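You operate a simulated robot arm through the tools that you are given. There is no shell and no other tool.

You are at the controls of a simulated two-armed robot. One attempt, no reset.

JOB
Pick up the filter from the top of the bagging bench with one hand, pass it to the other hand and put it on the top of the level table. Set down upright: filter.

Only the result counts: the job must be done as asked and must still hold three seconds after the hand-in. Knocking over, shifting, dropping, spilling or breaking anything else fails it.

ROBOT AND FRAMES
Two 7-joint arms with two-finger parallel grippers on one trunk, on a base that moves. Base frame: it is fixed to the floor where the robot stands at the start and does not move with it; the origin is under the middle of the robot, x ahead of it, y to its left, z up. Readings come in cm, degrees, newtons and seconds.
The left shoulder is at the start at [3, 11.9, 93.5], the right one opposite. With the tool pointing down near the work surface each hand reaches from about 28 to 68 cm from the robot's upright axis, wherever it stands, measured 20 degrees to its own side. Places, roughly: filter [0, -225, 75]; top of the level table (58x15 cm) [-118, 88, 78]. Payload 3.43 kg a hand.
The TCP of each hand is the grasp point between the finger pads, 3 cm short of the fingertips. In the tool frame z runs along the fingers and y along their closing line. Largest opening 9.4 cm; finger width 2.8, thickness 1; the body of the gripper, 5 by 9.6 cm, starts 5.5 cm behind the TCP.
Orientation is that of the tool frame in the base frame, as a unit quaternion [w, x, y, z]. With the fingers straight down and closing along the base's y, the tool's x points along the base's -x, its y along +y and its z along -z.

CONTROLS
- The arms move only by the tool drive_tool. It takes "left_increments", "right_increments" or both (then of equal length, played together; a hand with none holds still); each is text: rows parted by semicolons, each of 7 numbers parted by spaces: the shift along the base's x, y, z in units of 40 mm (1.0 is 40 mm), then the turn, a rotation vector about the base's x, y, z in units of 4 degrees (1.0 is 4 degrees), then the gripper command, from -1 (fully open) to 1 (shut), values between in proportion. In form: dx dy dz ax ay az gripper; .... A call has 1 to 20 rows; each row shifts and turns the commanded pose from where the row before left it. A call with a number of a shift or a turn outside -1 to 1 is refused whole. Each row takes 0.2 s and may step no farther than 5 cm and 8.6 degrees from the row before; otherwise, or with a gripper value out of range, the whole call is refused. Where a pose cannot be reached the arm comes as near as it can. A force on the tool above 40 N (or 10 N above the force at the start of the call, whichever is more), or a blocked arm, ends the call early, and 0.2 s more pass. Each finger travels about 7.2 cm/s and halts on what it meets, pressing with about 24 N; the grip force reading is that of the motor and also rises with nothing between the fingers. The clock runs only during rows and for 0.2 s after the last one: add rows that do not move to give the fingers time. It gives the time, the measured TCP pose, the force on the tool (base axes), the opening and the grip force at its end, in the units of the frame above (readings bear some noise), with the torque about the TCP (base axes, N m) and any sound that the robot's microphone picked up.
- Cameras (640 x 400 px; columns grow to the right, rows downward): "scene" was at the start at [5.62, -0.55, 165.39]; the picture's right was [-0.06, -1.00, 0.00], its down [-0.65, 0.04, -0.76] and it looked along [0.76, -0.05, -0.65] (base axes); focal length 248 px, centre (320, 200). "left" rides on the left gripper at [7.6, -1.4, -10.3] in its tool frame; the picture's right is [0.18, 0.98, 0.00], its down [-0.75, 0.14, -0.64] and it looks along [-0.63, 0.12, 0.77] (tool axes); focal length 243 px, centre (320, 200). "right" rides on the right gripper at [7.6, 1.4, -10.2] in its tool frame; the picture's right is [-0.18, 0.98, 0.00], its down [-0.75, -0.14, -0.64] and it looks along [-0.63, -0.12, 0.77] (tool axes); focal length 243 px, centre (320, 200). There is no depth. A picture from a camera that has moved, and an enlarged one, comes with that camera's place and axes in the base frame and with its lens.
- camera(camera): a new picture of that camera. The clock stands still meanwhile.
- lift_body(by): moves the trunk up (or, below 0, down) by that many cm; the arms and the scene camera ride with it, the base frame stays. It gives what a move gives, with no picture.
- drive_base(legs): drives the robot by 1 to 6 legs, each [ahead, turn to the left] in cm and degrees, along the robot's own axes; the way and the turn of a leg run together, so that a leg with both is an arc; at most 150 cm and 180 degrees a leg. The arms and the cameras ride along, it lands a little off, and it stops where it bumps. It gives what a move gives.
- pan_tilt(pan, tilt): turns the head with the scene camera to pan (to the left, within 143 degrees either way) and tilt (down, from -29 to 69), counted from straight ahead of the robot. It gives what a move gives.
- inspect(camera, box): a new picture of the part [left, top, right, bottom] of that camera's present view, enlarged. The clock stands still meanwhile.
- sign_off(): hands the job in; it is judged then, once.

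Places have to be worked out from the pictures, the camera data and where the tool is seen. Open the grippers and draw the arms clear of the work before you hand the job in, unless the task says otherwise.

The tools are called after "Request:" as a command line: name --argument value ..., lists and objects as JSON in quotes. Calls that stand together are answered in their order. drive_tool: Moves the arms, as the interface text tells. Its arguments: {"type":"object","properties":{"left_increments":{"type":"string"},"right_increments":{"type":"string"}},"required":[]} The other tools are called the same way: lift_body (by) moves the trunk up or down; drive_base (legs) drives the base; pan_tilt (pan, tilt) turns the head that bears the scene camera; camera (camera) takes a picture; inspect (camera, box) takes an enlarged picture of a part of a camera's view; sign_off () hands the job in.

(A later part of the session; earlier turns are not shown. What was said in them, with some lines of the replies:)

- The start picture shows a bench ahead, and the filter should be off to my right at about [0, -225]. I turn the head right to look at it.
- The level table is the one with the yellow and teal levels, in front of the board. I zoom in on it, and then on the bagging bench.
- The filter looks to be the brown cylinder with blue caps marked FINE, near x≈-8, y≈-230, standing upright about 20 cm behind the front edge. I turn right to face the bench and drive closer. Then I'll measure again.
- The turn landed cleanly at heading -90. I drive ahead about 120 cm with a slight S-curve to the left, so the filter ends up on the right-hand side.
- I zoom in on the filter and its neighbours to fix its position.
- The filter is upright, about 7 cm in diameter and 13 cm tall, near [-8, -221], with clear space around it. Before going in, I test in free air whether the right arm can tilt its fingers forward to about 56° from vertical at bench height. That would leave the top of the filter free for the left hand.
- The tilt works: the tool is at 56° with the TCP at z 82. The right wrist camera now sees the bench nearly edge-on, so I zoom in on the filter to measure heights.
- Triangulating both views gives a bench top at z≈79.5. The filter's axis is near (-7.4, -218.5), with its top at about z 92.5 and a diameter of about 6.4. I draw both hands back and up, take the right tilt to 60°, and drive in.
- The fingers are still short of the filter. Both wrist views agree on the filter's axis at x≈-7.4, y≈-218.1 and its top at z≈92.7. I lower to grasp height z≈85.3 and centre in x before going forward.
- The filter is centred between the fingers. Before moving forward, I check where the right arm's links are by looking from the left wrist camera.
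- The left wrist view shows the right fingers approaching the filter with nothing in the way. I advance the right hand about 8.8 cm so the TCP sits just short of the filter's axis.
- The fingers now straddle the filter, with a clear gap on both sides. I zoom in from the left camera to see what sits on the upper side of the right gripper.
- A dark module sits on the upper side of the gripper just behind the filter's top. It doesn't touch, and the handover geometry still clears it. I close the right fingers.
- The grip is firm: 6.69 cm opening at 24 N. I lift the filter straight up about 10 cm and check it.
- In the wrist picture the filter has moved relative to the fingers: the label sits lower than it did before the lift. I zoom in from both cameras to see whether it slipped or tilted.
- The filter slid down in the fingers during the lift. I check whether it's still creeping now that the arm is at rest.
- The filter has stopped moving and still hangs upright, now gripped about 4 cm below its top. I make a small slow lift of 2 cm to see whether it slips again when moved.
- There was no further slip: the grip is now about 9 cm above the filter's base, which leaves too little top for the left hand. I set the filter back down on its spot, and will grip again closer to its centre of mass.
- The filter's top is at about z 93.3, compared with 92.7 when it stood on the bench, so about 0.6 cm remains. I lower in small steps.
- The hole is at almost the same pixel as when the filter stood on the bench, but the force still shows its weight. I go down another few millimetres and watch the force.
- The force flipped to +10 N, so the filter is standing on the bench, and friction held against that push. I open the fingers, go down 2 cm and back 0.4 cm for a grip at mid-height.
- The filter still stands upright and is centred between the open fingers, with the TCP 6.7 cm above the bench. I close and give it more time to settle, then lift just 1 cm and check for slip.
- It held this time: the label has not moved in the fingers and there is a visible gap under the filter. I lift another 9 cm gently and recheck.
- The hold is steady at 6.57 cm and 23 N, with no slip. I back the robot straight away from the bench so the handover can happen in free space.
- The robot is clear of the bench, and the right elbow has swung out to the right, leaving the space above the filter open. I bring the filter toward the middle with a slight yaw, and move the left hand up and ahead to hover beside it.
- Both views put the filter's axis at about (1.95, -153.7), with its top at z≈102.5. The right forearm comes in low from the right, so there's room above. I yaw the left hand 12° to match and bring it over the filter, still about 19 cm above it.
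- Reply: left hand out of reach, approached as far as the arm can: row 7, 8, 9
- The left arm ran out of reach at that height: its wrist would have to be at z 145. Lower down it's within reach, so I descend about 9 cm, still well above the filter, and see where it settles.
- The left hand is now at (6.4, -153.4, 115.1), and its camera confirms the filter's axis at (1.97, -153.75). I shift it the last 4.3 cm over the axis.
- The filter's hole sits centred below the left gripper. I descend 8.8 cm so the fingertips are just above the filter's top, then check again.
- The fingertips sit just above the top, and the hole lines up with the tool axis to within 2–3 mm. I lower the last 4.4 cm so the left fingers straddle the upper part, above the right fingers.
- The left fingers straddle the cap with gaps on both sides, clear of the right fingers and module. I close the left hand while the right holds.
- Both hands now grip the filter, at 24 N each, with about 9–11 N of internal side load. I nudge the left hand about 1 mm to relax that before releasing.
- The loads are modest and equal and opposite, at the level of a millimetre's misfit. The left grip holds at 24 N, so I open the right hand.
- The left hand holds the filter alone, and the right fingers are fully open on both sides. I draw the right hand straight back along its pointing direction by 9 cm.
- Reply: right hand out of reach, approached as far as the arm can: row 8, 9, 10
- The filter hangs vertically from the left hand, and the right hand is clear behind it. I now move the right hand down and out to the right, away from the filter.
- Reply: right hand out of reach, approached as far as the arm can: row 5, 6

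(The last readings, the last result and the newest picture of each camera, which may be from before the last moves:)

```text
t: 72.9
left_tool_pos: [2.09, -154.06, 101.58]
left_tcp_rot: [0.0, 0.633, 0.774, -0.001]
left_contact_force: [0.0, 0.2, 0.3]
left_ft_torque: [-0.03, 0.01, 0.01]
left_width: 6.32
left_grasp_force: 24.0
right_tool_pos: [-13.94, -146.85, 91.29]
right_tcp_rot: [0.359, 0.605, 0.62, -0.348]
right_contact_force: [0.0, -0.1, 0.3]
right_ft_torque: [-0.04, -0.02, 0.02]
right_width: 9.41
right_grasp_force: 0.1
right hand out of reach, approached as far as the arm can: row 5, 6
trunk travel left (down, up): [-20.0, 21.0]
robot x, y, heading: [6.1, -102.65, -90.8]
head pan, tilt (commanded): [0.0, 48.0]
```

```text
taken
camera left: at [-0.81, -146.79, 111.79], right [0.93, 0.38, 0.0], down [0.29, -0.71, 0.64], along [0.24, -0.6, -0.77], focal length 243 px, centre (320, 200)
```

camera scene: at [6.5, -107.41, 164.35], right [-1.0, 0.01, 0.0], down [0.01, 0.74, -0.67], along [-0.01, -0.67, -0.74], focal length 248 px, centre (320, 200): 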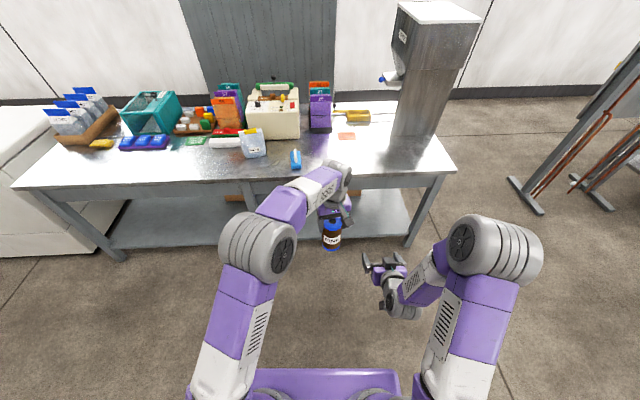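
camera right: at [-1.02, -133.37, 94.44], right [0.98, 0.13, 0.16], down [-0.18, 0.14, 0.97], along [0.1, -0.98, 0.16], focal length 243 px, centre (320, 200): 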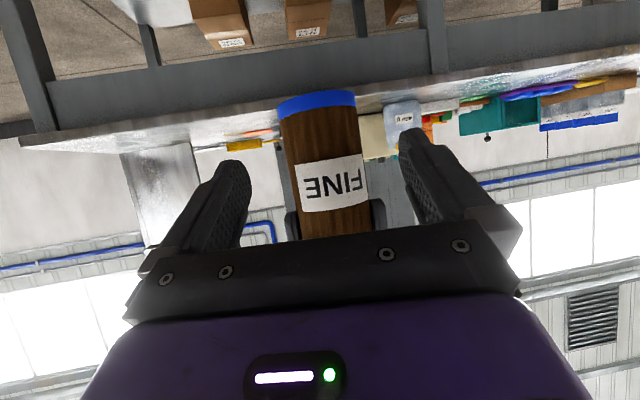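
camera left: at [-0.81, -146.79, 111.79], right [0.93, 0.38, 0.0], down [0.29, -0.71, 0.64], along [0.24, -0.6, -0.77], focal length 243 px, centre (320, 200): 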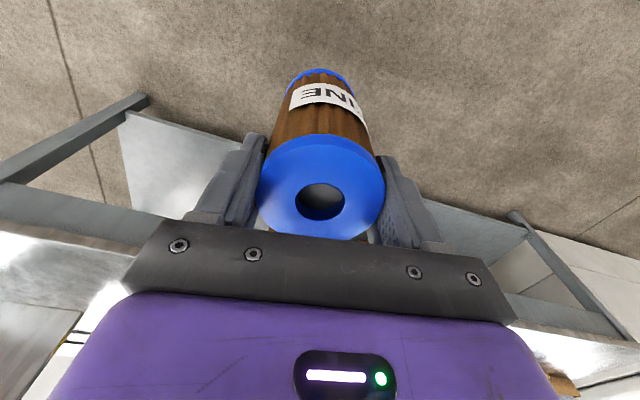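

Everything is clear. I swing the right tool back to vertical, tucked near the body, and at the same time bring the left hand with the filter gently to its own side, squared up with the robot.

Request:
drive_tool --right_increments "-0.07 0.13 0.07 1 0 0 -1; -0.07 0.13 0.07 1 0 0 -1; -0.07 0.13 0.07 1 0 0 -1; -0.07 0.13 0.07 1 0 0 -1; -0.07 0.13 0.07 1 0 0 -1; -0.07 0.13 0.07 1 0 0 -1; -0.07 0.13 0.07 1 0 0 -1; -0.07 0.13 0.07 1 0 0 -1; -0.07 0.13 0.07 1 0 0 -1; -0.07 0.13 0.07 1 0 0 -1; -0.07 0.13 0.07 1 0 0 -1; -0.07 0.13 0.07 1 0 0 -1; -0.07 0.13 0.07 1 0 0 -1; -0.07 0.13 0.07 1 0 0 -1; -0.07 0.13 0.07 1 0 0 -1; 0 0 0 0 0 0 -1; 0 0 0 0 0 0 -1" --left_increments "0.1 0.04 0 0 0 -0.1 1; 0.2 0.08 0 0 0 -0.2 1; 0.24 0.1 0 0 0 -0.2 1; 0.24 0.1 0 0 0 -0.2 1; 0.24 0.1 0 0 0 -0.2 1; 0.24 0.1 0 0 0 -0.2 1; 0.24 0.1 0 0 0 -0.2 1; 0.24 0.1 0 0 0 -0.2 1; 0.24 0.1 0 0 0 -0.2 1; 0.24 0.1 0 0 0 -0.2 1; 0.24 0.1 0 0 0 -0.2 1; 0.24 0.1 0 0 0 -0.2 1; 0.24 0.1 0 0 0 -0.2 1; 0.24 0.1 0 0 0 -0.2 1; 0.24 0.1 0 0 0 -0.2 1; 0.12 0.05 0 0 0 -0.1 1; 0 0 0 0 0 0 1"

Request:
camera --camera "scene"

Request:
camera --camera "left"

```text
t: 76.5
left_tool_pos: [16.07, -148.25, 101.7]
left_tcp_rot: [0.001, 0.711, 0.703, 0.0]
left_contact_force: [0.1, -0.4, 0.4]
left_ft_torque: [-0.01, -0.01, 0.04]
left_width: 6.32
left_grasp_force: 23.9
right_tool_pos: [-18.04, -138.96, 95.57]
right_tcp_rot: [0.008, 0.703, 0.711, 0.009]
right_contact_force: [-0.6, 0.9, 0.6]
right_ft_torque: [0.01, 0.0, -0.03]
right_width: 9.42
right_grasp_force: 0.1
trunk travel left (down, up): [-20.0, 21.0]
robot x, y, heading: [6.33, -102.3, -90.8]
head pan, tilt (commanded): [0.0, 48.0]
```

```text
taken
camera scene: at [6.47, -107.42, 164.35], right [-1.0, 0.01, 0.0], down [0.01, 0.74, -0.67], along [-0.01, -0.67, -0.74], focal length 248 px, centre (320, 200)
```

scene: 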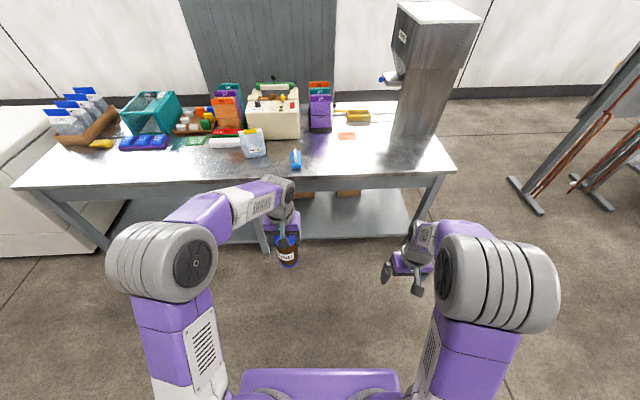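

```text
taken
camera left: at [14.9, -140.55, 111.87], right [0.98, 0.17, 0.0], down [0.13, -0.75, 0.64], along [0.11, -0.63, -0.77], focal length 243 px, centre (320, 200)
```

left: 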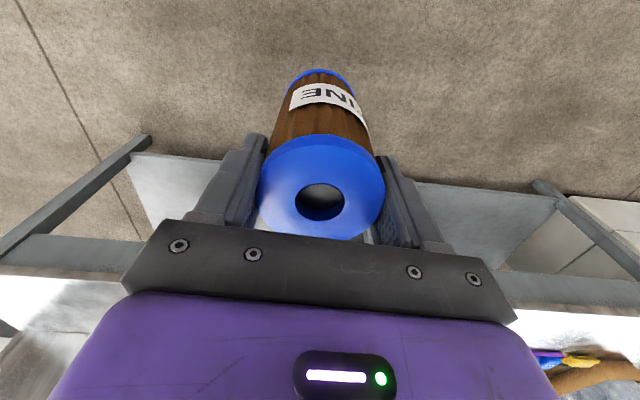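

The hold is unchanged. I turn right by 131° toward the level table's aisle, then look ahead.

Request:
drive_base --legs '[[0, -131]]'

Request:
pan_tilt --pan 0 --tilt 30

Request:
camera --camera "scene"

Request:
camera --camera "left"

```text
t: 82.2
left_tool_pos: [-35.87, -82.33, 101.62]
left_tcp_rot: [-0.001, 0.945, -0.327, 0.0]
left_contact_force: [-0.4, 0.4, 0.1]
left_ft_torque: [-0.03, 0.0, 0.0]
left_width: 6.31
left_grasp_force: 24.7
right_tool_pos: [-7.63, -60.97, 95.46]
right_tcp_rot: [0.012, 0.948, -0.317, -0.004]
right_contact_force: [-0.6, 0.3, 0.6]
right_ft_torque: [-0.01, 0.03, 0.0]
right_width: 9.41
right_grasp_force: 0.0
trunk travel left (down, up): [-20.0, 21.0]
robot x, y, heading: [6.15, -102.24, 141.9]
head pan, tilt (commanded): [0.0, 48.0]
```

```text
t: 83.0
left_tool_pos: [-36.04, -82.46, 101.67]
left_tcp_rot: [-0.001, 0.945, -0.326, 0.0]
left_contact_force: [-0.2, -0.6, -0.4]
left_ft_torque: [-0.02, -0.01, 0.0]
left_width: 6.34
left_grasp_force: 23.7
right_tool_pos: [-7.78, -61.11, 95.48]
right_tcp_rot: [0.01, 0.948, -0.317, -0.003]
right_contact_force: [0.3, 0.6, -0.1]
right_ft_torque: [0.0, 0.0, -0.01]
right_width: 9.4
right_grasp_force: 0.0
trunk travel left (down, up): [-20.0, 21.0]
robot x, y, heading: [6.04, -102.18, 142.0]
head pan, tilt (commanded): [0.0, 30.0]
```

```text
taken
camera scene: at [1.75, -98.79, 167.02], right [0.62, 0.79, 0.0], down [0.39, -0.31, -0.87], along [-0.68, 0.53, -0.5], focal length 248 px, centre (320, 200)
```

scene: 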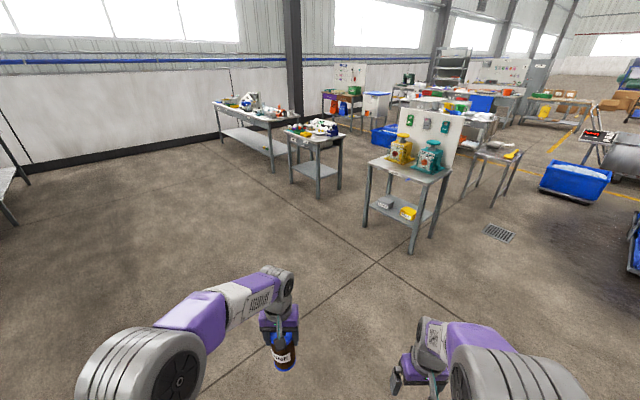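

```text
taken
camera left: at [-29.01, -85.87, 111.87], right [-0.46, -0.89, 0.0], down [-0.68, 0.35, 0.64], along [-0.57, 0.3, -0.77], focal length 243 px, centre (320, 200)
```

left: 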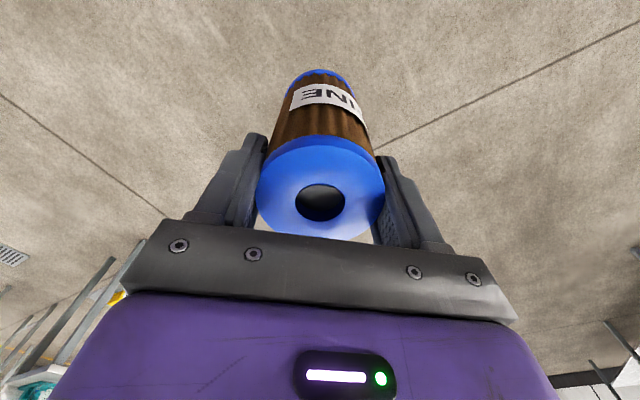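

The aisle is clear and the filter is steady. I drive about 143 cm along this heading, then turn to face the level table squarely.

Request:
drive_base --legs '[[143, 0], [0, -52]]'

Request:
pan_tilt --pan 0 --tilt 35

Request:
camera --camera "scene"

Request:
camera --camera "left"

```text
t: 92.5
left_tool_pos: [-115.59, 32.65, 101.74]
left_tcp_rot: [0.0, -0.7, 0.714, 0.001]
left_contact_force: [0.0, 0.2, 0.3]
left_ft_torque: [0.01, -0.02, 0.0]
left_width: 6.3
left_grasp_force: 24.0
right_tool_pos: [-81.62, 22.97, 95.58]
right_tcp_rot: [-0.008, -0.707, 0.707, 0.008]
right_contact_force: [-0.7, 0.0, 0.0]
right_ft_torque: [-0.02, -0.01, -0.01]
right_width: 9.4
right_grasp_force: 0.0
trunk travel left (down, up): [-20.0, 21.0]
robot x, y, heading: [-106.58, -13.29, 88.9]
head pan, tilt (commanded): [0.0, 30.0]
```

```text
t: 93.1
left_tool_pos: [-115.58, 32.54, 101.7]
left_tcp_rot: [-0.001, -0.7, 0.714, 0.0]
left_contact_force: [0.4, -0.7, -0.2]
left_ft_torque: [-0.02, 0.0, 0.02]
left_width: 6.3
left_grasp_force: 23.8
right_tool_pos: [-81.57, 23.09, 95.53]
right_tcp_rot: [-0.008, -0.707, 0.707, 0.008]
right_contact_force: [-0.7, -0.7, 0.4]
right_ft_torque: [-0.06, 0.03, 0.0]
right_width: 9.39
right_grasp_force: 0.0
trunk travel left (down, up): [-20.0, 21.0]
robot x, y, heading: [-106.24, -13.34, 88.7]
head pan, tilt (commanded): [0.0, 35.0]
```

```text
taken
camera scene: at [-106.0, -7.37, 166.25], right [1.0, -0.02, 0.0], down [-0.01, -0.57, -0.82], along [0.02, 0.82, -0.57], focal length 248 px, centre (320, 200)
```

scene: 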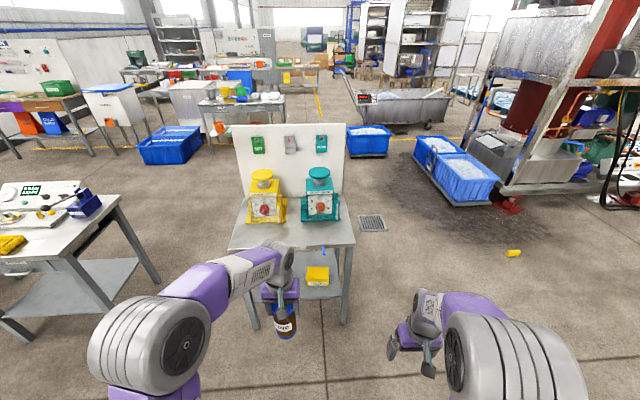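

```text
taken
camera left: at [-114.28, 25.17, 111.87], right [-0.99, -0.16, 0.0], down [-0.13, 0.76, 0.64], along [-0.11, 0.63, -0.77], focal length 243 px, centre (320, 200)
```

left: 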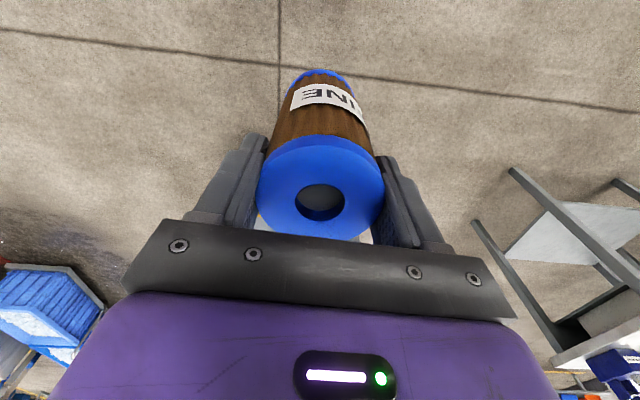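

Facing the level table now, with the filter still held the same way. I zoom in on the table top to measure the front strip and the jacks.

Request:
inspect --camera "scene" --box '[210, 120, 370, 270]'

Request:
inspect --camera "scene" --box '[220, 190, 360, 260]'

```text
2.67 times, centred on (290, 195) of scene
camera zoom: at [-106.0, -7.37, 166.25], right [1.0, -0.02, 0.0], down [-0.01, -0.57, -0.82], along [0.02, 0.82, -0.57], focal length 662 px, centre (400, 213)
```

zoom: 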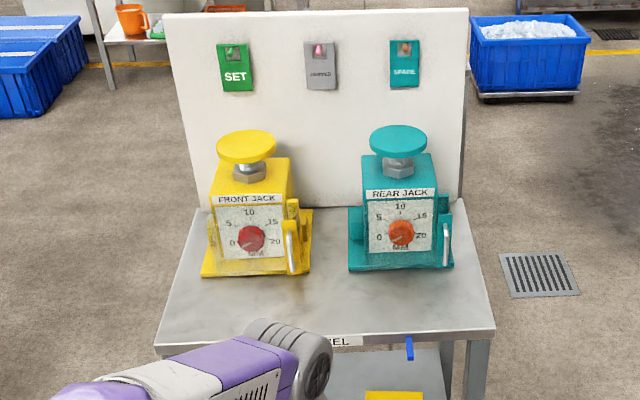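

```text
4.57 times, centred on (290, 225) of scene
camera zoom: at [-106.0, -7.37, 166.25], right [1.0, -0.02, 0.0], down [-0.01, -0.57, -0.82], along [0.02, 0.82, -0.57], focal length 1135 px, centre (457, 86)
```

zoom: 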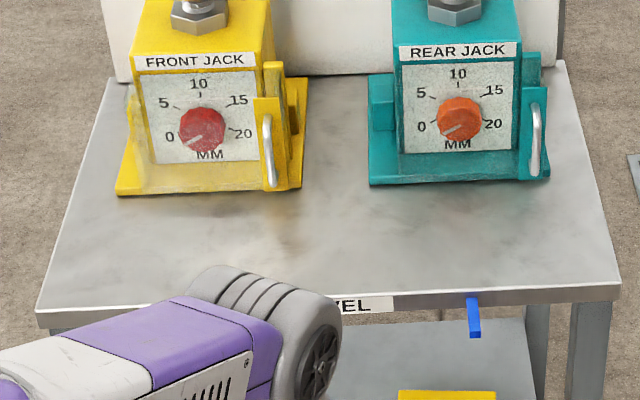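

Measured from here: the table top is z≈78, the front edge is y≈79, and the jack bases start at y≈97. The gap between the jacks lies around x -122 to -114, so (-118, 87.5) is a good spot. I drive forward 51 cm.

Request:
drive_base --legs '[[51, 0]]'

Request:
pan_tilt --pan 15 --tilt 55

Request:
camera --camera "scene"

Request:
camera --camera "left"

Request:
camera --camera "right"

```text
t: 96.1
left_tool_pos: [-115.42, 82.34, 101.67]
left_tcp_rot: [0.0, -0.704, 0.71, 0.0]
left_contact_force: [-0.5, 0.5, -0.3]
left_ft_torque: [0.03, 0.03, 0.0]
left_width: 6.34
left_grasp_force: 23.7
right_tool_pos: [-81.29, 72.97, 95.55]
right_tcp_rot: [0.008, 0.711, -0.703, -0.008]
right_contact_force: [0.2, -0.9, 0.3]
right_ft_torque: [-0.02, 0.04, 0.02]
right_width: 9.41
right_grasp_force: 0.1
trunk travel left (down, up): [-20.0, 21.0]
robot x, y, heading: [-105.5, 36.79, 89.3]
head pan, tilt (commanded): [0.0, 35.0]
```

```text
t: 96.9
left_tool_pos: [-115.5, 82.26, 101.68]
left_tcp_rot: [0.0, -0.704, 0.71, -0.001]
left_contact_force: [0.1, -0.6, -0.4]
left_ft_torque: [0.05, 0.0, -0.01]
left_width: 6.3
left_grasp_force: 24.3
right_tool_pos: [-81.2, 72.94, 95.57]
right_tcp_rot: [0.007, 0.711, -0.703, -0.008]
right_contact_force: [0.2, 0.3, 0.4]
right_ft_torque: [-0.01, 0.01, -0.02]
right_width: 9.39
right_grasp_force: 0.1
trunk travel left (down, up): [-20.0, 21.0]
robot x, y, heading: [-105.43, 36.65, 89.3]
head pan, tilt (commanded): [15.0, 55.0]
```

```text
taken
camera scene: at [-107.21, 40.43, 163.43], right [0.97, 0.25, 0.0], down [0.2, -0.79, -0.57], along [-0.14, 0.56, -0.82], focal length 248 px, centre (320, 200)
```

scene: 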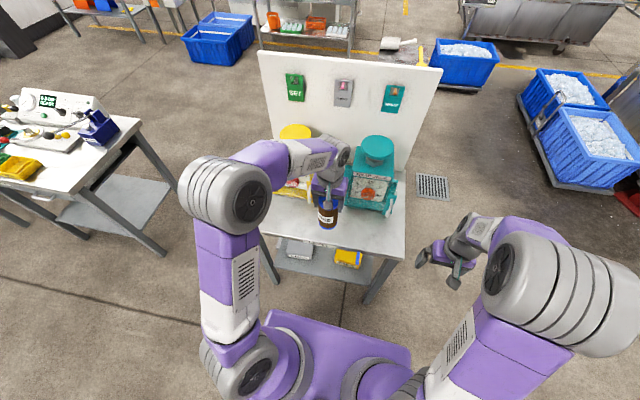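

```text
taken
camera left: at [-114.01, 74.69, 111.88], right [-0.98, -0.18, 0.0], down [-0.13, 0.75, 0.64], along [-0.11, 0.63, -0.77], focal length 243 px, centre (320, 200)
```

left: 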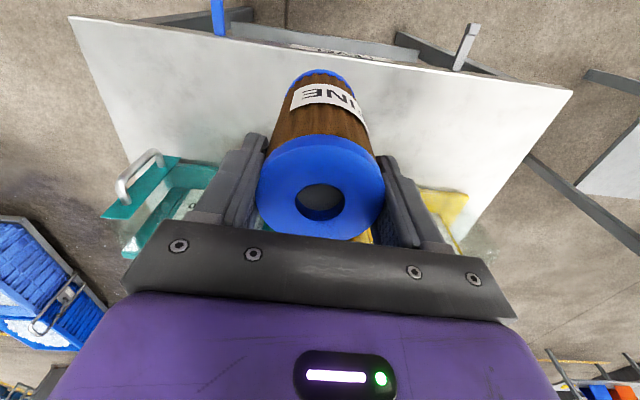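

```text
taken
camera right: at [-82.24, 65.34, 105.78], right [-0.98, 0.17, 0.02], down [0.15, 0.76, 0.64], along [0.09, 0.63, -0.77], focal length 243 px, centre (320, 200)
```

right: 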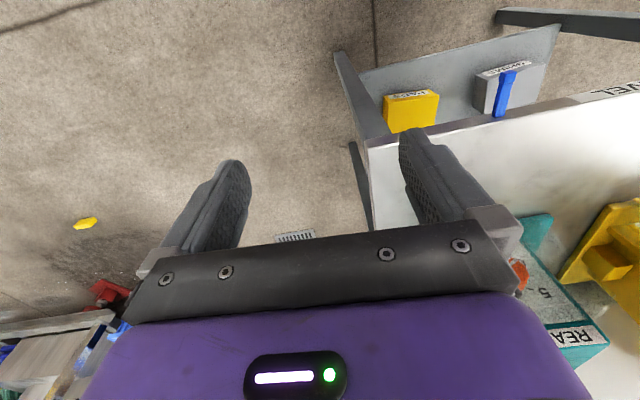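

Positioned well: TCP at (-115.5, 82.3), table top at z≈77.5–78. I zoom the left camera to check how upright the filter hangs before placing it.

Request:
inspect --camera "left" --box '[220, 50, 420, 250]'

Request:
inspect --camera "scene" --box '[250, 120, 410, 260]'

```text
2.00 times, centred on (320, 150) of left
camera zoom: at [-114.01, 74.69, 111.88], right [-0.98, -0.18, 0.0], down [-0.13, 0.75, 0.64], along [-0.11, 0.63, -0.77], focal length 485 px, centre (320, 300)
```

zoom: 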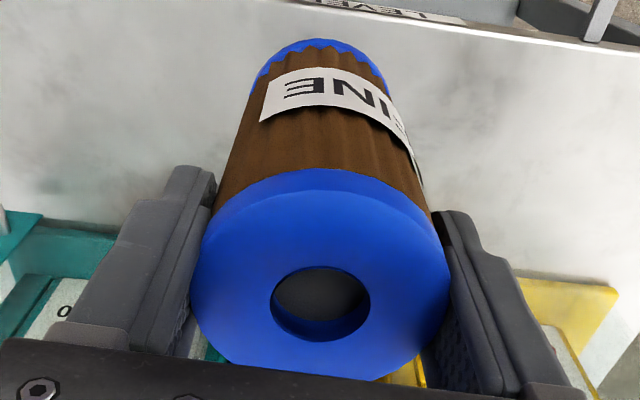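

```text
2.86 times, centred on (330, 190) of scene
camera zoom: at [-107.21, 40.43, 163.43], right [0.97, 0.25, 0.0], down [0.2, -0.79, -0.57], along [-0.14, 0.56, -0.82], focal length 710 px, centre (291, 229)
```

zoom: 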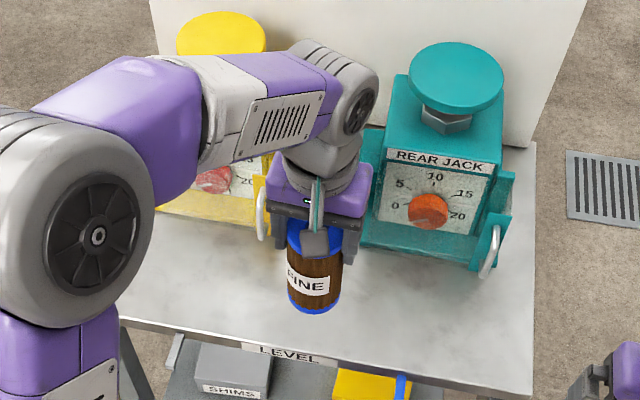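

The filter hangs straight under the gripper. I move across to (-118, 87.8), staying high, and then check.

Request:
drive_tool --left_increments "-0.08 0.15 0 0 0 0 1; -0.09 0.2 0 0 0 0 1; -0.09 0.2 0 0 0 0 1; -0.09 0.2 0 0 0 0 1; -0.09 0.2 0 0 0 0 1; -0.09 0.2 0 0 0 0 1; -0.09 0.2 0 0 0 0 1; 0 0 0 0 0 0 1; 0 0 0 0 0 0 1"

Request:
camera --camera "left"

Request:
camera --camera "scene"

```text
t: 98.9
left_tool_pos: [-117.83, 87.68, 101.59]
left_tcp_rot: [0.0, -0.704, 0.71, 0.0]
left_contact_force: [-0.1, -0.6, -0.4]
left_ft_torque: [0.0, 0.0, 0.01]
left_width: 6.32
left_grasp_force: 24.1
right_tool_pos: [-81.41, 72.85, 95.59]
right_tcp_rot: [0.008, 0.712, -0.702, -0.008]
right_contact_force: [-0.6, 0.3, 0.1]
right_ft_torque: [0.0, 0.03, -0.01]
right_width: 9.4
right_grasp_force: 0.0
trunk travel left (down, up): [-20.0, 21.0]
robot x, y, heading: [-105.55, 36.25, 89.4]
head pan, tilt (commanded): [15.0, 55.0]
```

```text
taken
camera left: at [-116.37, 80.03, 111.82], right [-0.98, -0.18, 0.0], down [-0.13, 0.75, 0.64], along [-0.11, 0.63, -0.77], focal length 243 px, centre (320, 200)
```

left: 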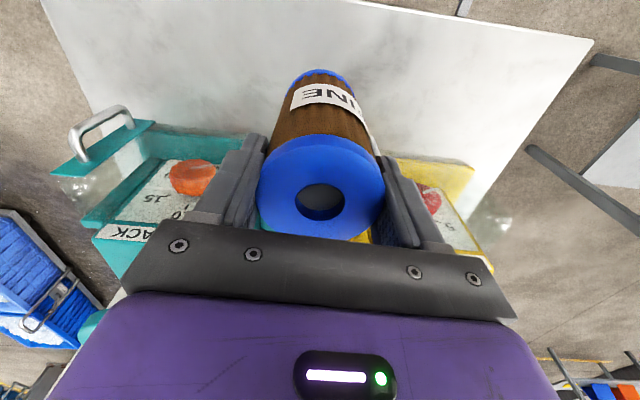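

```text
taken
camera scene: at [-107.22, 40.43, 163.42], right [0.97, 0.25, 0.0], down [0.21, -0.79, -0.57], along [-0.14, 0.56, -0.82], focal length 248 px, centre (320, 200)
```

scene: 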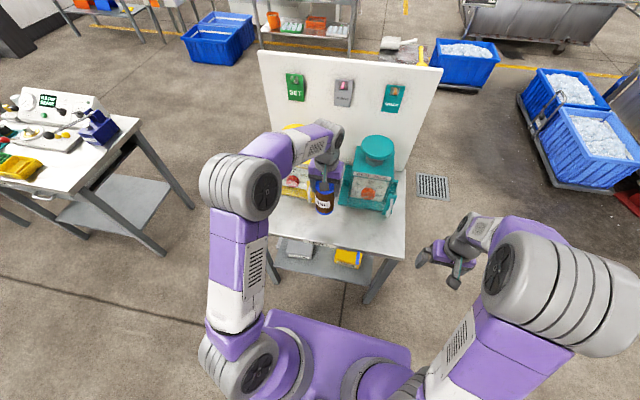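

Clear of both jacks by about 8 cm in y. I lower 9.6 cm so the base is about 2 cm above the table, then check.

Request:
drive_tool --left_increments "0 -0.02 -0.2 0 0 0 1; 0 -0.02 -0.3 0 0 0 1; 0 -0.02 -0.35 0 0 0 1; 0 -0.02 -0.35 0 0 0 1; 0 -0.02 -0.35 0 0 0 1; 0 -0.02 -0.35 0 0 0 1; 0 0 -0.3 0 0 0 1; 0 0 -0.2 0 0 0 1; 0 0 0 0 0 0 1; 0 0 0 0 0 0 1"

Request:
camera --camera "left"

Request:
inspect --camera "scene" --box '[250, 120, 410, 260]'

```text
t: 101.1
left_tool_pos: [-117.97, 87.25, 92.03]
left_tcp_rot: [0.0, -0.704, 0.71, 0.0]
left_contact_force: [0.1, -1.0, 0.7]
left_ft_torque: [0.0, 0.03, -0.01]
left_width: 6.3
left_grasp_force: 23.8
right_tool_pos: [-81.31, 72.89, 95.58]
right_tcp_rot: [0.008, 0.711, -0.703, -0.008]
right_contact_force: [0.1, 0.0, -0.8]
right_ft_torque: [-0.01, -0.02, 0.02]
right_width: 9.39
right_grasp_force: 0.1
trunk travel left (down, up): [-20.0, 21.0]
robot x, y, heading: [-105.57, 36.54, 89.4]
head pan, tilt (commanded): [15.0, 55.0]
```

```text
taken
camera left: at [-116.55, 79.72, 102.19], right [-0.98, -0.18, 0.0], down [-0.13, 0.75, 0.64], along [-0.11, 0.63, -0.77], focal length 243 px, centre (320, 200)
```

left: 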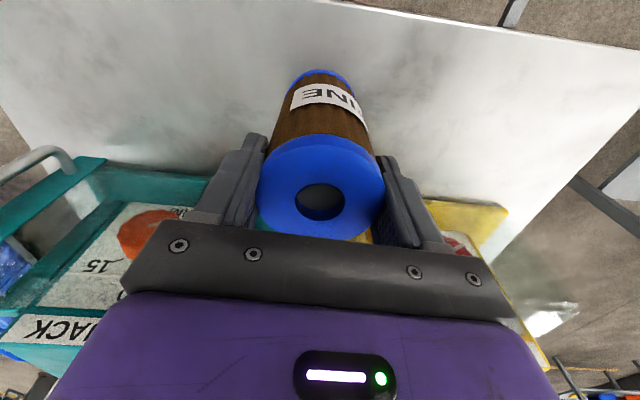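

```text
2.86 times, centred on (330, 190) of scene
camera zoom: at [-107.22, 40.43, 163.42], right [0.97, 0.25, 0.0], down [0.21, -0.79, -0.57], along [-0.14, 0.56, -0.82], focal length 710 px, centre (291, 229)
```

zoom: 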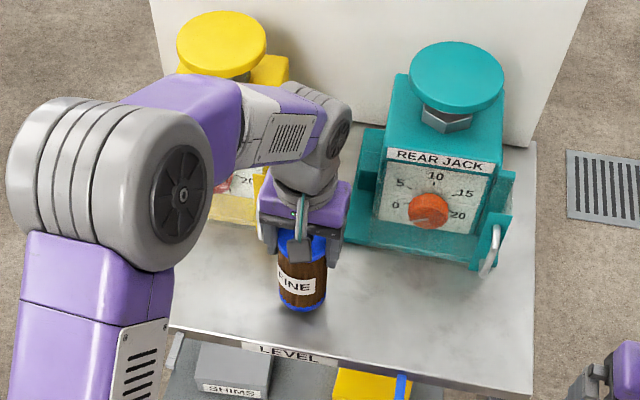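

About 2 cm remain. I lower in small 2 mm steps and watch the force.

Request:
drive_tool --left_increments "0 0 -0.07 0 0 0 1; 0 0 -0.07 0 0 0 1; 0 0 -0.07 0 0 0 1; 0 0 -0.07 0 0 0 1; 0 0 -0.07 0 0 0 1; 0 0 0 0 0 0 1; 0 0 0 0 0 0 1"

Request:
inspect --camera "scene" --box '[290, 190, 370, 250]'

```text
t: 102.7
left_tool_pos: [-117.86, 87.14, 90.64]
left_tcp_rot: [0.001, -0.704, 0.71, 0.0]
left_contact_force: [0.6, -0.5, 0.6]
left_ft_torque: [-0.01, 0.0, 0.0]
left_width: 6.32
left_grasp_force: 23.5
right_tool_pos: [-81.36, 72.93, 95.42]
right_tcp_rot: [0.008, 0.712, -0.702, -0.008]
right_contact_force: [-0.1, 0.0, 0.4]
right_ft_torque: [0.01, -0.02, -0.02]
right_width: 9.4
right_grasp_force: 0.0
trunk travel left (down, up): [-20.0, 21.0]
robot x, y, heading: [-105.67, 36.29, 89.7]
head pan, tilt (commanded): [15.0, 55.0]
```

```text
6.67 times, centred on (330, 220) of scene
camera zoom: at [-107.22, 40.42, 163.42], right [0.97, 0.25, 0.0], down [0.21, -0.79, -0.57], along [-0.14, 0.56, -0.82], focal length 1656 px, centre (253, 67)
```

zoom: 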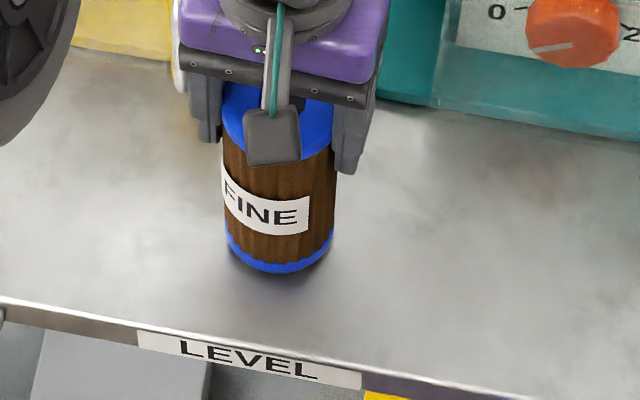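

No contact yet, and the base is about 0.7 cm above the surface by my estimate. I continue in finer steps.

Request:
drive_tool --left_increments "0 0 -0.05 0 0 0 1; 0 0 -0.04 0 0 0 1; 0 0 -0.04 0 0 0 1; 0 0 0 0 0 0 1"

Request:
inspect --camera "scene" --box '[290, 190, 370, 250]'

```text
t: 103.7
left_tool_pos: [-117.93, 87.12, 90.18]
left_tcp_rot: [0.001, -0.704, 0.71, 0.0]
left_contact_force: [-1.1, 0.3, -0.7]
left_ft_torque: [0.01, 0.0, -0.03]
left_width: 6.31
left_grasp_force: 23.8
right_tool_pos: [-81.21, 72.99, 95.69]
right_tcp_rot: [0.008, 0.712, -0.703, -0.008]
right_contact_force: [0.8, 0.4, -0.9]
right_ft_torque: [0.02, -0.03, 0.01]
right_width: 9.42
right_grasp_force: 0.1
trunk travel left (down, up): [-20.0, 21.0]
robot x, y, heading: [-105.68, 36.19, 89.6]
head pan, tilt (commanded): [15.0, 55.0]
```

```text
6.67 times, centred on (330, 220) of scene
camera zoom: at [-107.22, 40.42, 163.42], right [0.97, 0.25, 0.0], down [0.21, -0.79, -0.57], along [-0.14, 0.56, -0.82], focal length 1656 px, centre (253, 67)
```

zoom: 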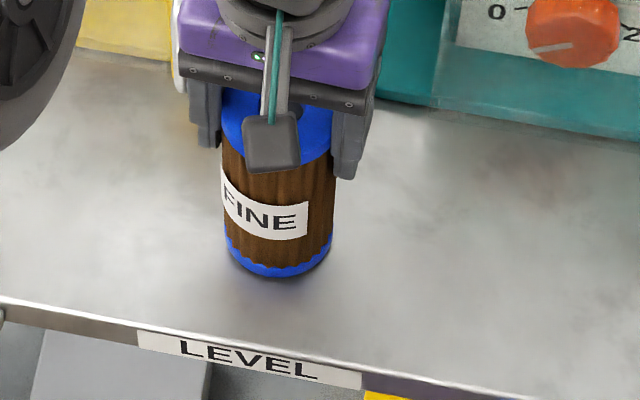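

Still only the weight is felt. I go down a further 3 mm in 1 mm steps.

Request:
drive_tool --left_increments "0 0 -0.03 0 0 0 1; 0 0 -0.03 0 0 0 1; 0 0 -0.02 0 0 0 1; 0 0 0 0 0 0 1"

```text
t: 104.7
left_tool_pos: [-117.98, 87.17, 89.73]
left_tcp_rot: [-0.001, -0.704, 0.71, 0.0]
left_contact_force: [-0.5, 0.3, 0.5]
left_ft_torque: [-0.03, -0.03, 0.0]
left_width: 6.3
left_grasp_force: 23.9
right_tool_pos: [-81.17, 72.89, 95.41]
right_tcp_rot: [0.008, 0.712, -0.703, -0.007]
right_contact_force: [-1.6, 0.4, 0.1]
right_ft_torque: [0.0, -0.02, 0.0]
right_width: 9.37
right_grasp_force: 0.0
trunk travel left (down, up): [-20.0, 21.0]
robot x, y, heading: [-105.6, 36.45, 89.4]
head pan, tilt (commanded): [15.0, 55.0]
```

The force is still near zero, so I step down another 3 mm.

Request:
drive_tool --left_increments "0 0 -0.03 0 0 0 1; 0 0 -0.03 0 0 0 1; 0 0 -0.02 0 0 0 1; 0 0 0 0 0 0 1"

Request:
inspect --camera "scene" --box '[290, 190, 370, 250]'

```text
t: 105.7
left_tool_pos: [-117.93, 87.13, 89.67]
left_tcp_rot: [0.001, -0.704, 0.71, 0.001]
left_contact_force: [-1.8, -0.8, 18.1]
left_ft_torque: [0.25, 0.11, -0.01]
left_width: 6.32
left_grasp_force: 23.6
right_tool_pos: [-81.28, 72.88, 95.58]
right_tcp_rot: [0.008, 0.712, -0.702, -0.01]
right_contact_force: [0.2, -0.6, 0.0]
right_ft_torque: [-0.01, 0.03, -0.02]
right_width: 9.38
right_grasp_force: 0.2
trunk travel left (down, up): [-20.0, 21.0]
robot x, y, heading: [-105.59, 36.7, 89.6]
head pan, tilt (commanded): [15.0, 55.0]
```

```text
6.67 times, centred on (330, 220) of scene
camera zoom: at [-107.19, 40.23, 163.44], right [0.97, 0.25, 0.0], down [0.21, -0.79, -0.57], along [-0.14, 0.56, -0.82], focal length 1656 px, centre (253, 67)
```

zoom: 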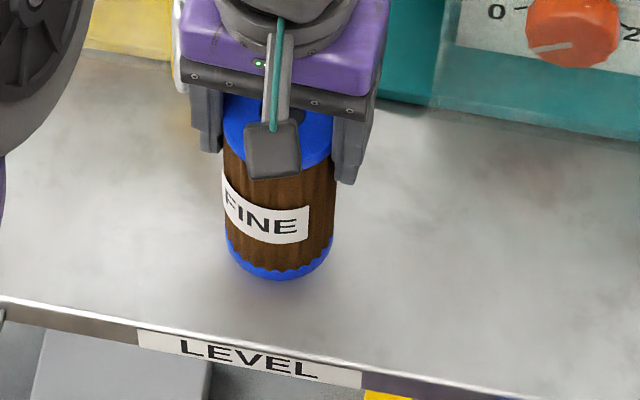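

Contact: an 18 N push up, so the filter stands on the table. I ease the hand up about 1 mm to take off the extra pressure before opening.

Request:
drive_tool --left_increments "0 0 0.02 0 0 0 1; 0 0 0.02 0 0 0 1; 0 0 0 0 0 0 1"

```text
t: 106.5
left_tool_pos: [-117.86, 87.09, 89.69]
left_tcp_rot: [0.0, -0.704, 0.71, 0.0]
left_contact_force: [0.0, 0.9, 14.7]
left_ft_torque: [0.44, -0.06, 0.0]
left_width: 6.3
left_grasp_force: 23.8
right_tool_pos: [-81.24, 72.92, 95.51]
right_tcp_rot: [0.008, 0.711, -0.703, -0.01]
right_contact_force: [0.4, 0.4, -0.3]
right_ft_torque: [-0.01, -0.02, -0.03]
right_width: 9.41
right_grasp_force: 0.2
trunk travel left (down, up): [-20.0, 21.0]
robot x, y, heading: [-105.86, 36.61, 89.5]
head pan, tilt (commanded): [15.0, 55.0]
```

The force is still about 15 N, and the torque suggests the far edge of the base touches first, i.e. a very slight lean. I ease up a little more.

Request:
drive_tool --left_increments "0 0 0.03 0 0 0 1; 0 0 0.02 0.15 0 0 1; 0 0 0 0.15 0 0 1; 0 0 0 0 0 0 1"

Request:
camera --camera "left"

```text
t: 107.5
left_tool_pos: [-118.0, 87.07, 89.79]
left_tcp_rot: [0.008, -0.704, 0.71, 0.006]
left_contact_force: [0.1, -0.5, -0.5]
left_ft_torque: [0.0, 0.04, 0.02]
left_width: 6.3
left_grasp_force: 23.9
right_tool_pos: [-81.42, 72.9, 95.55]
right_tcp_rot: [0.008, 0.711, -0.703, -0.008]
right_contact_force: [0.5, -0.1, 0.2]
right_ft_torque: [-0.01, 0.03, -0.03]
right_width: 9.39
right_grasp_force: 0.0
trunk travel left (down, up): [-20.0, 21.0]
robot x, y, heading: [-105.76, 36.62, 89.3]
head pan, tilt (commanded): [15.0, 55.0]
```

```text
taken
camera left: at [-116.54, 79.36, 99.88], right [-0.98, -0.18, 0.0], down [-0.13, 0.74, 0.66], along [-0.11, 0.65, -0.75], focal length 243 px, centre (320, 200)
```

left: 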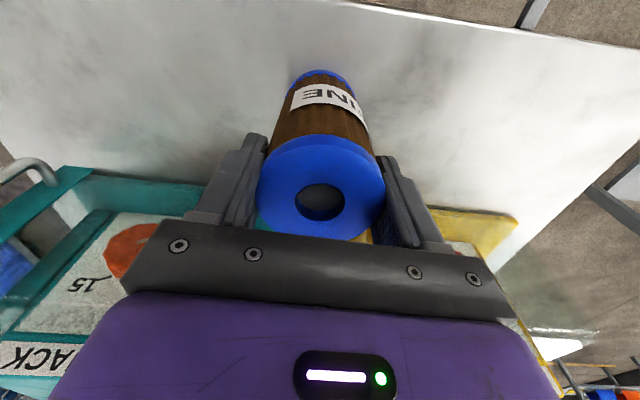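

It's now just free, tilted by 1.2° to correct the lean. I lower about 1 mm to touch again and look at the torque.

Request:
drive_tool --left_increments "0 0 -0.02 0 0 0 1; 0 0 -0.02 0 0 0 1; 0 0 0 0 0 0 1"

```text
t: 108.3
left_tool_pos: [-117.85, 87.19, 89.72]
left_tcp_rot: [0.009, -0.704, 0.71, 0.008]
left_contact_force: [-1.8, 1.4, 7.1]
left_ft_torque: [-0.04, 0.05, -0.01]
left_width: 6.3
left_grasp_force: 24.1
right_tool_pos: [-81.39, 72.97, 95.66]
right_tcp_rot: [0.008, 0.711, -0.703, -0.008]
right_contact_force: [0.3, 0.3, 0.2]
right_ft_torque: [-0.01, 0.04, 0.03]
right_width: 9.43
right_grasp_force: 0.0
trunk travel left (down, up): [-20.0, 21.0]
robot x, y, heading: [-105.75, 36.36, 89.5]
head pan, tilt (commanded): [15.0, 55.0]
```

Contact is now flat: 7 N with almost no torque. I open the left fingers gently.

Request:
drive_tool --left_increments "0 0 0 0 0 0 0; 0 0 0 0 0 0 -0.3; 0 0 0 0 0 0 -0.4; 0 0 0 0 0 0 -0.5; 0 0 0 0 0 0 -0.7; 0 0 0 0 0 0 -1; 0 0 0 0 0 0 -1; 0 0 0 0 0 0 -1"

Request:
camera --camera "left"

Request:
inspect --camera "scene" --box '[290, 190, 370, 250]'

```text
t: 110.1
left_tool_pos: [-117.89, 87.2, 89.66]
left_tcp_rot: [0.008, -0.704, 0.711, 0.007]
left_contact_force: [0.5, 0.5, -0.1]
left_ft_torque: [-0.01, 0.06, 0.0]
left_width: 9.39
left_grasp_force: 0.0
right_tool_pos: [-81.29, 72.82, 95.59]
right_tcp_rot: [0.007, 0.711, -0.703, -0.008]
right_contact_force: [-0.3, -0.4, -0.8]
right_ft_torque: [0.03, 0.01, 0.0]
right_width: 9.4
right_grasp_force: 0.0
trunk travel left (down, up): [-20.0, 21.0]
robot x, y, heading: [-105.6, 36.58, 89.7]
head pan, tilt (commanded): [15.0, 55.0]
```

```text
taken
camera left: at [-116.49, 79.41, 99.72], right [-0.98, -0.18, 0.0], down [-0.13, 0.74, 0.66], along [-0.11, 0.65, -0.75], focal length 243 px, centre (320, 200)
```

left: 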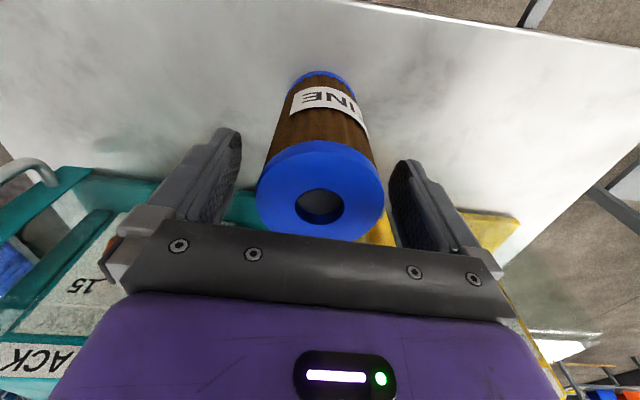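

```text
6.67 times, centred on (330, 220) of scene
camera zoom: at [-107.22, 40.41, 163.42], right [0.97, 0.25, 0.0], down [0.21, -0.79, -0.57], along [-0.14, 0.56, -0.82], focal length 1656 px, centre (253, 67)
```

zoom: 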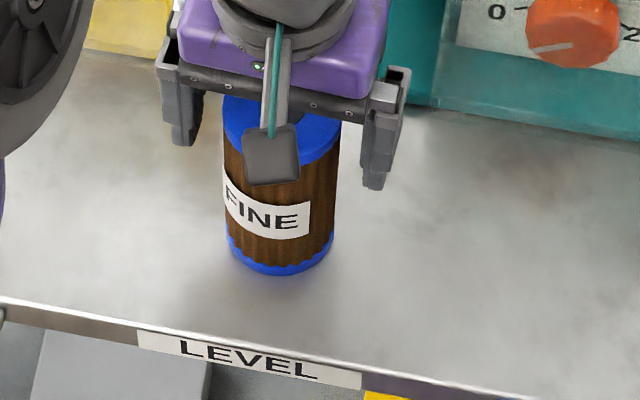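

The filter stands by itself, with both fingers clear of it. I raise the left hand straight up, slowly at first.

Request:
drive_tool --left_increments "0 0 0.1 0 0 0 -1; 0 0 0.15 0 0 0 -1; 0 0 0.2 0 0 0 -1; 0 0 0.3 0 0 0 -1; 0 0 0.3 0 0 0 -1; 0 0 0.4 0 0 0 -1; 0 0 0.4 0 0 0 -1; 0 0 0.4 0 0 0 -1; 0 0 0.4 0 0 0 -1; 0 0 0.4 0 0 0 -1; 0 0 0.4 0 0 0 -1; 0 0 0.4 0 0 0 -1; 0 0 0 0 0 0 -1"

Request:
camera --camera "left"

Request:
camera --camera "scene"

```text
t: 112.9
left_tool_pos: [-117.98, 87.21, 105.2]
left_tcp_rot: [0.007, -0.704, 0.71, 0.007]
left_contact_force: [0.0, -0.1, -0.3]
left_ft_torque: [0.0, 0.0, 0.03]
left_width: 9.41
left_grasp_force: 0.0
right_tool_pos: [-81.24, 73.0, 95.55]
right_tcp_rot: [0.008, 0.711, -0.703, -0.009]
right_contact_force: [1.6, 0.4, 0.2]
right_ft_torque: [-0.03, -0.02, 0.0]
right_width: 9.39
right_grasp_force: 0.0
trunk travel left (down, up): [-20.0, 21.0]
robot x, y, heading: [-105.82, 36.61, 89.6]
head pan, tilt (commanded): [15.0, 55.0]
```

```text
taken
camera left: at [-116.53, 79.38, 115.16], right [-0.98, -0.18, 0.0], down [-0.13, 0.74, 0.66], along [-0.11, 0.65, -0.75], focal length 243 px, centre (320, 200)
```

left: 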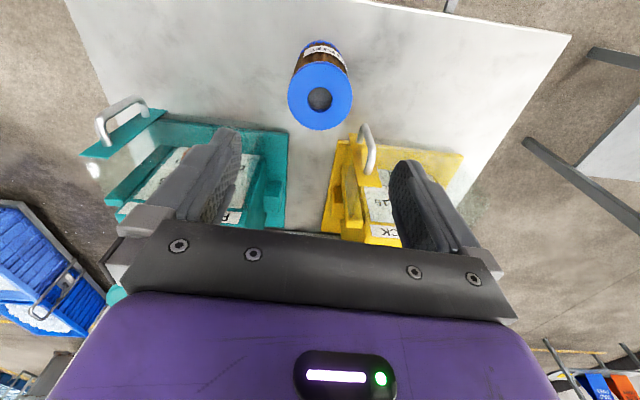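

```text
taken
camera scene: at [-107.22, 40.42, 163.42], right [0.97, 0.25, 0.0], down [0.21, -0.79, -0.57], along [-0.14, 0.56, -0.82], focal length 248 px, centre (320, 200)
```

scene: 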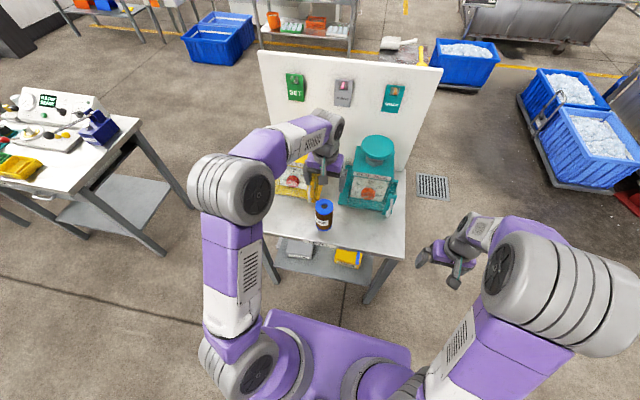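

The filter stands upright at about (-117.9, 87.5), inside the front strip, and nothing else has moved. I back the robot away; the left hand is well above the filter.

Request:
drive_base --legs '[[-45, 0]]'

Request:
pan_tilt --pan 5 --tilt 35

Request:
inspect --camera "scene" --box '[220, 110, 400, 270]'

Request:
camera --camera "left"

```text
t: 115.7
left_tool_pos: [-117.97, 41.38, 105.13]
left_tcp_rot: [0.007, -0.701, 0.713, 0.007]
left_contact_force: [0.5, -1.0, 0.5]
left_ft_torque: [0.03, 0.04, 0.0]
left_width: 9.42
left_grasp_force: 0.0
right_tool_pos: [-81.59, 26.7, 95.54]
right_tcp_rot: [-0.009, -0.707, 0.707, 0.008]
right_contact_force: [0.0, 0.6, 0.0]
right_ft_torque: [0.02, 0.01, 0.02]
right_width: 9.4
right_grasp_force: 0.1
trunk travel left (down, up): [-20.0, 21.0]
robot x, y, heading: [-106.1, -9.39, 88.8]
head pan, tilt (commanded): [15.0, 55.0]
```

```text
t: 116.5
left_tool_pos: [-118.14, 41.37, 105.09]
left_tcp_rot: [0.007, -0.7, 0.714, 0.006]
left_contact_force: [-0.4, 0.2, -0.4]
left_ft_torque: [0.03, 0.02, 0.0]
left_width: 9.4
left_grasp_force: 0.0
right_tool_pos: [-81.54, 26.85, 95.44]
right_tcp_rot: [0.008, 0.707, -0.707, -0.007]
right_contact_force: [0.5, 1.1, 0.7]
right_ft_torque: [0.01, 0.0, 0.03]
right_width: 9.41
right_grasp_force: 0.2
trunk travel left (down, up): [-20.0, 21.0]
robot x, y, heading: [-106.11, -9.95, 89.1]
head pan, tilt (commanded): [5.0, 35.0]
```

```text
2.50 times, centred on (310, 190) of scene
camera zoom: at [-106.67, -3.69, 166.24], right [1.0, 0.07, 0.0], down [0.04, -0.57, -0.82], along [-0.06, 0.82, -0.57], focal length 621 px, centre (345, 225)
```

zoom: 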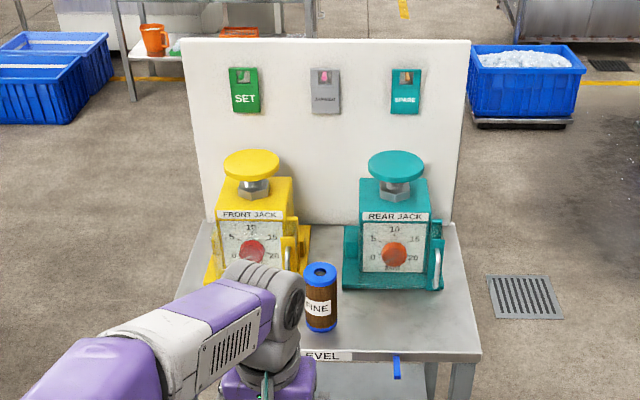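

```text
taken
camera left: at [-116.75, 33.57, 115.13], right [-0.99, -0.17, 0.0], down [-0.13, 0.74, 0.66], along [-0.11, 0.65, -0.75], focal length 243 px, centre (320, 200)
```

left: 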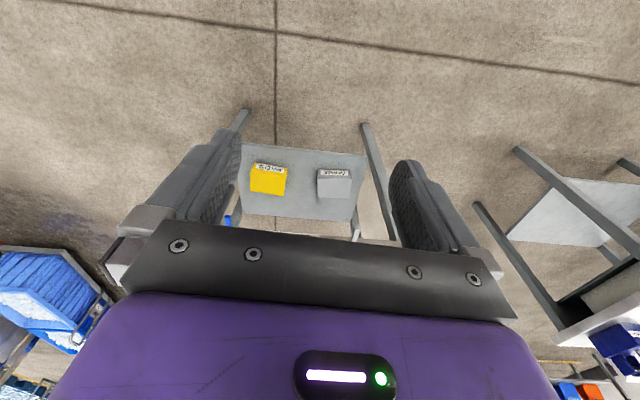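

The filter stands upright on the level table in front of the jacks, with the label facing out. Both grippers are open and empty, and the robot has backed clear. I hand the job in.

Request:
sign_off

```text
The job is handed in.
```

The filter is standing upright on the level table at about (-118, 87.5), in the free strip in front of the two jacks. The job is handed in, but no verdict came back, so I can't say how it was judged.

- **Pick:** The right hand took the filter from the bagging bench. On the first lift it slid about 3 cm in the fingers, so I set it back on its spot and gripped it nearer its middle. It held after that.
- **Handover:** I passed it to the left hand in mid-air, about a metre back from the bench. The right hand let go only after the left had a firm grip.
- **Placing:** The left hand lowered it until it touched the table, and I corrected a slight lean so it stood flat before opening. The last picture shows it upright.

I saw nothing else touched or moved at the bench or the table. Both grippers are open and the robot has backed about 45 cm away from the table.
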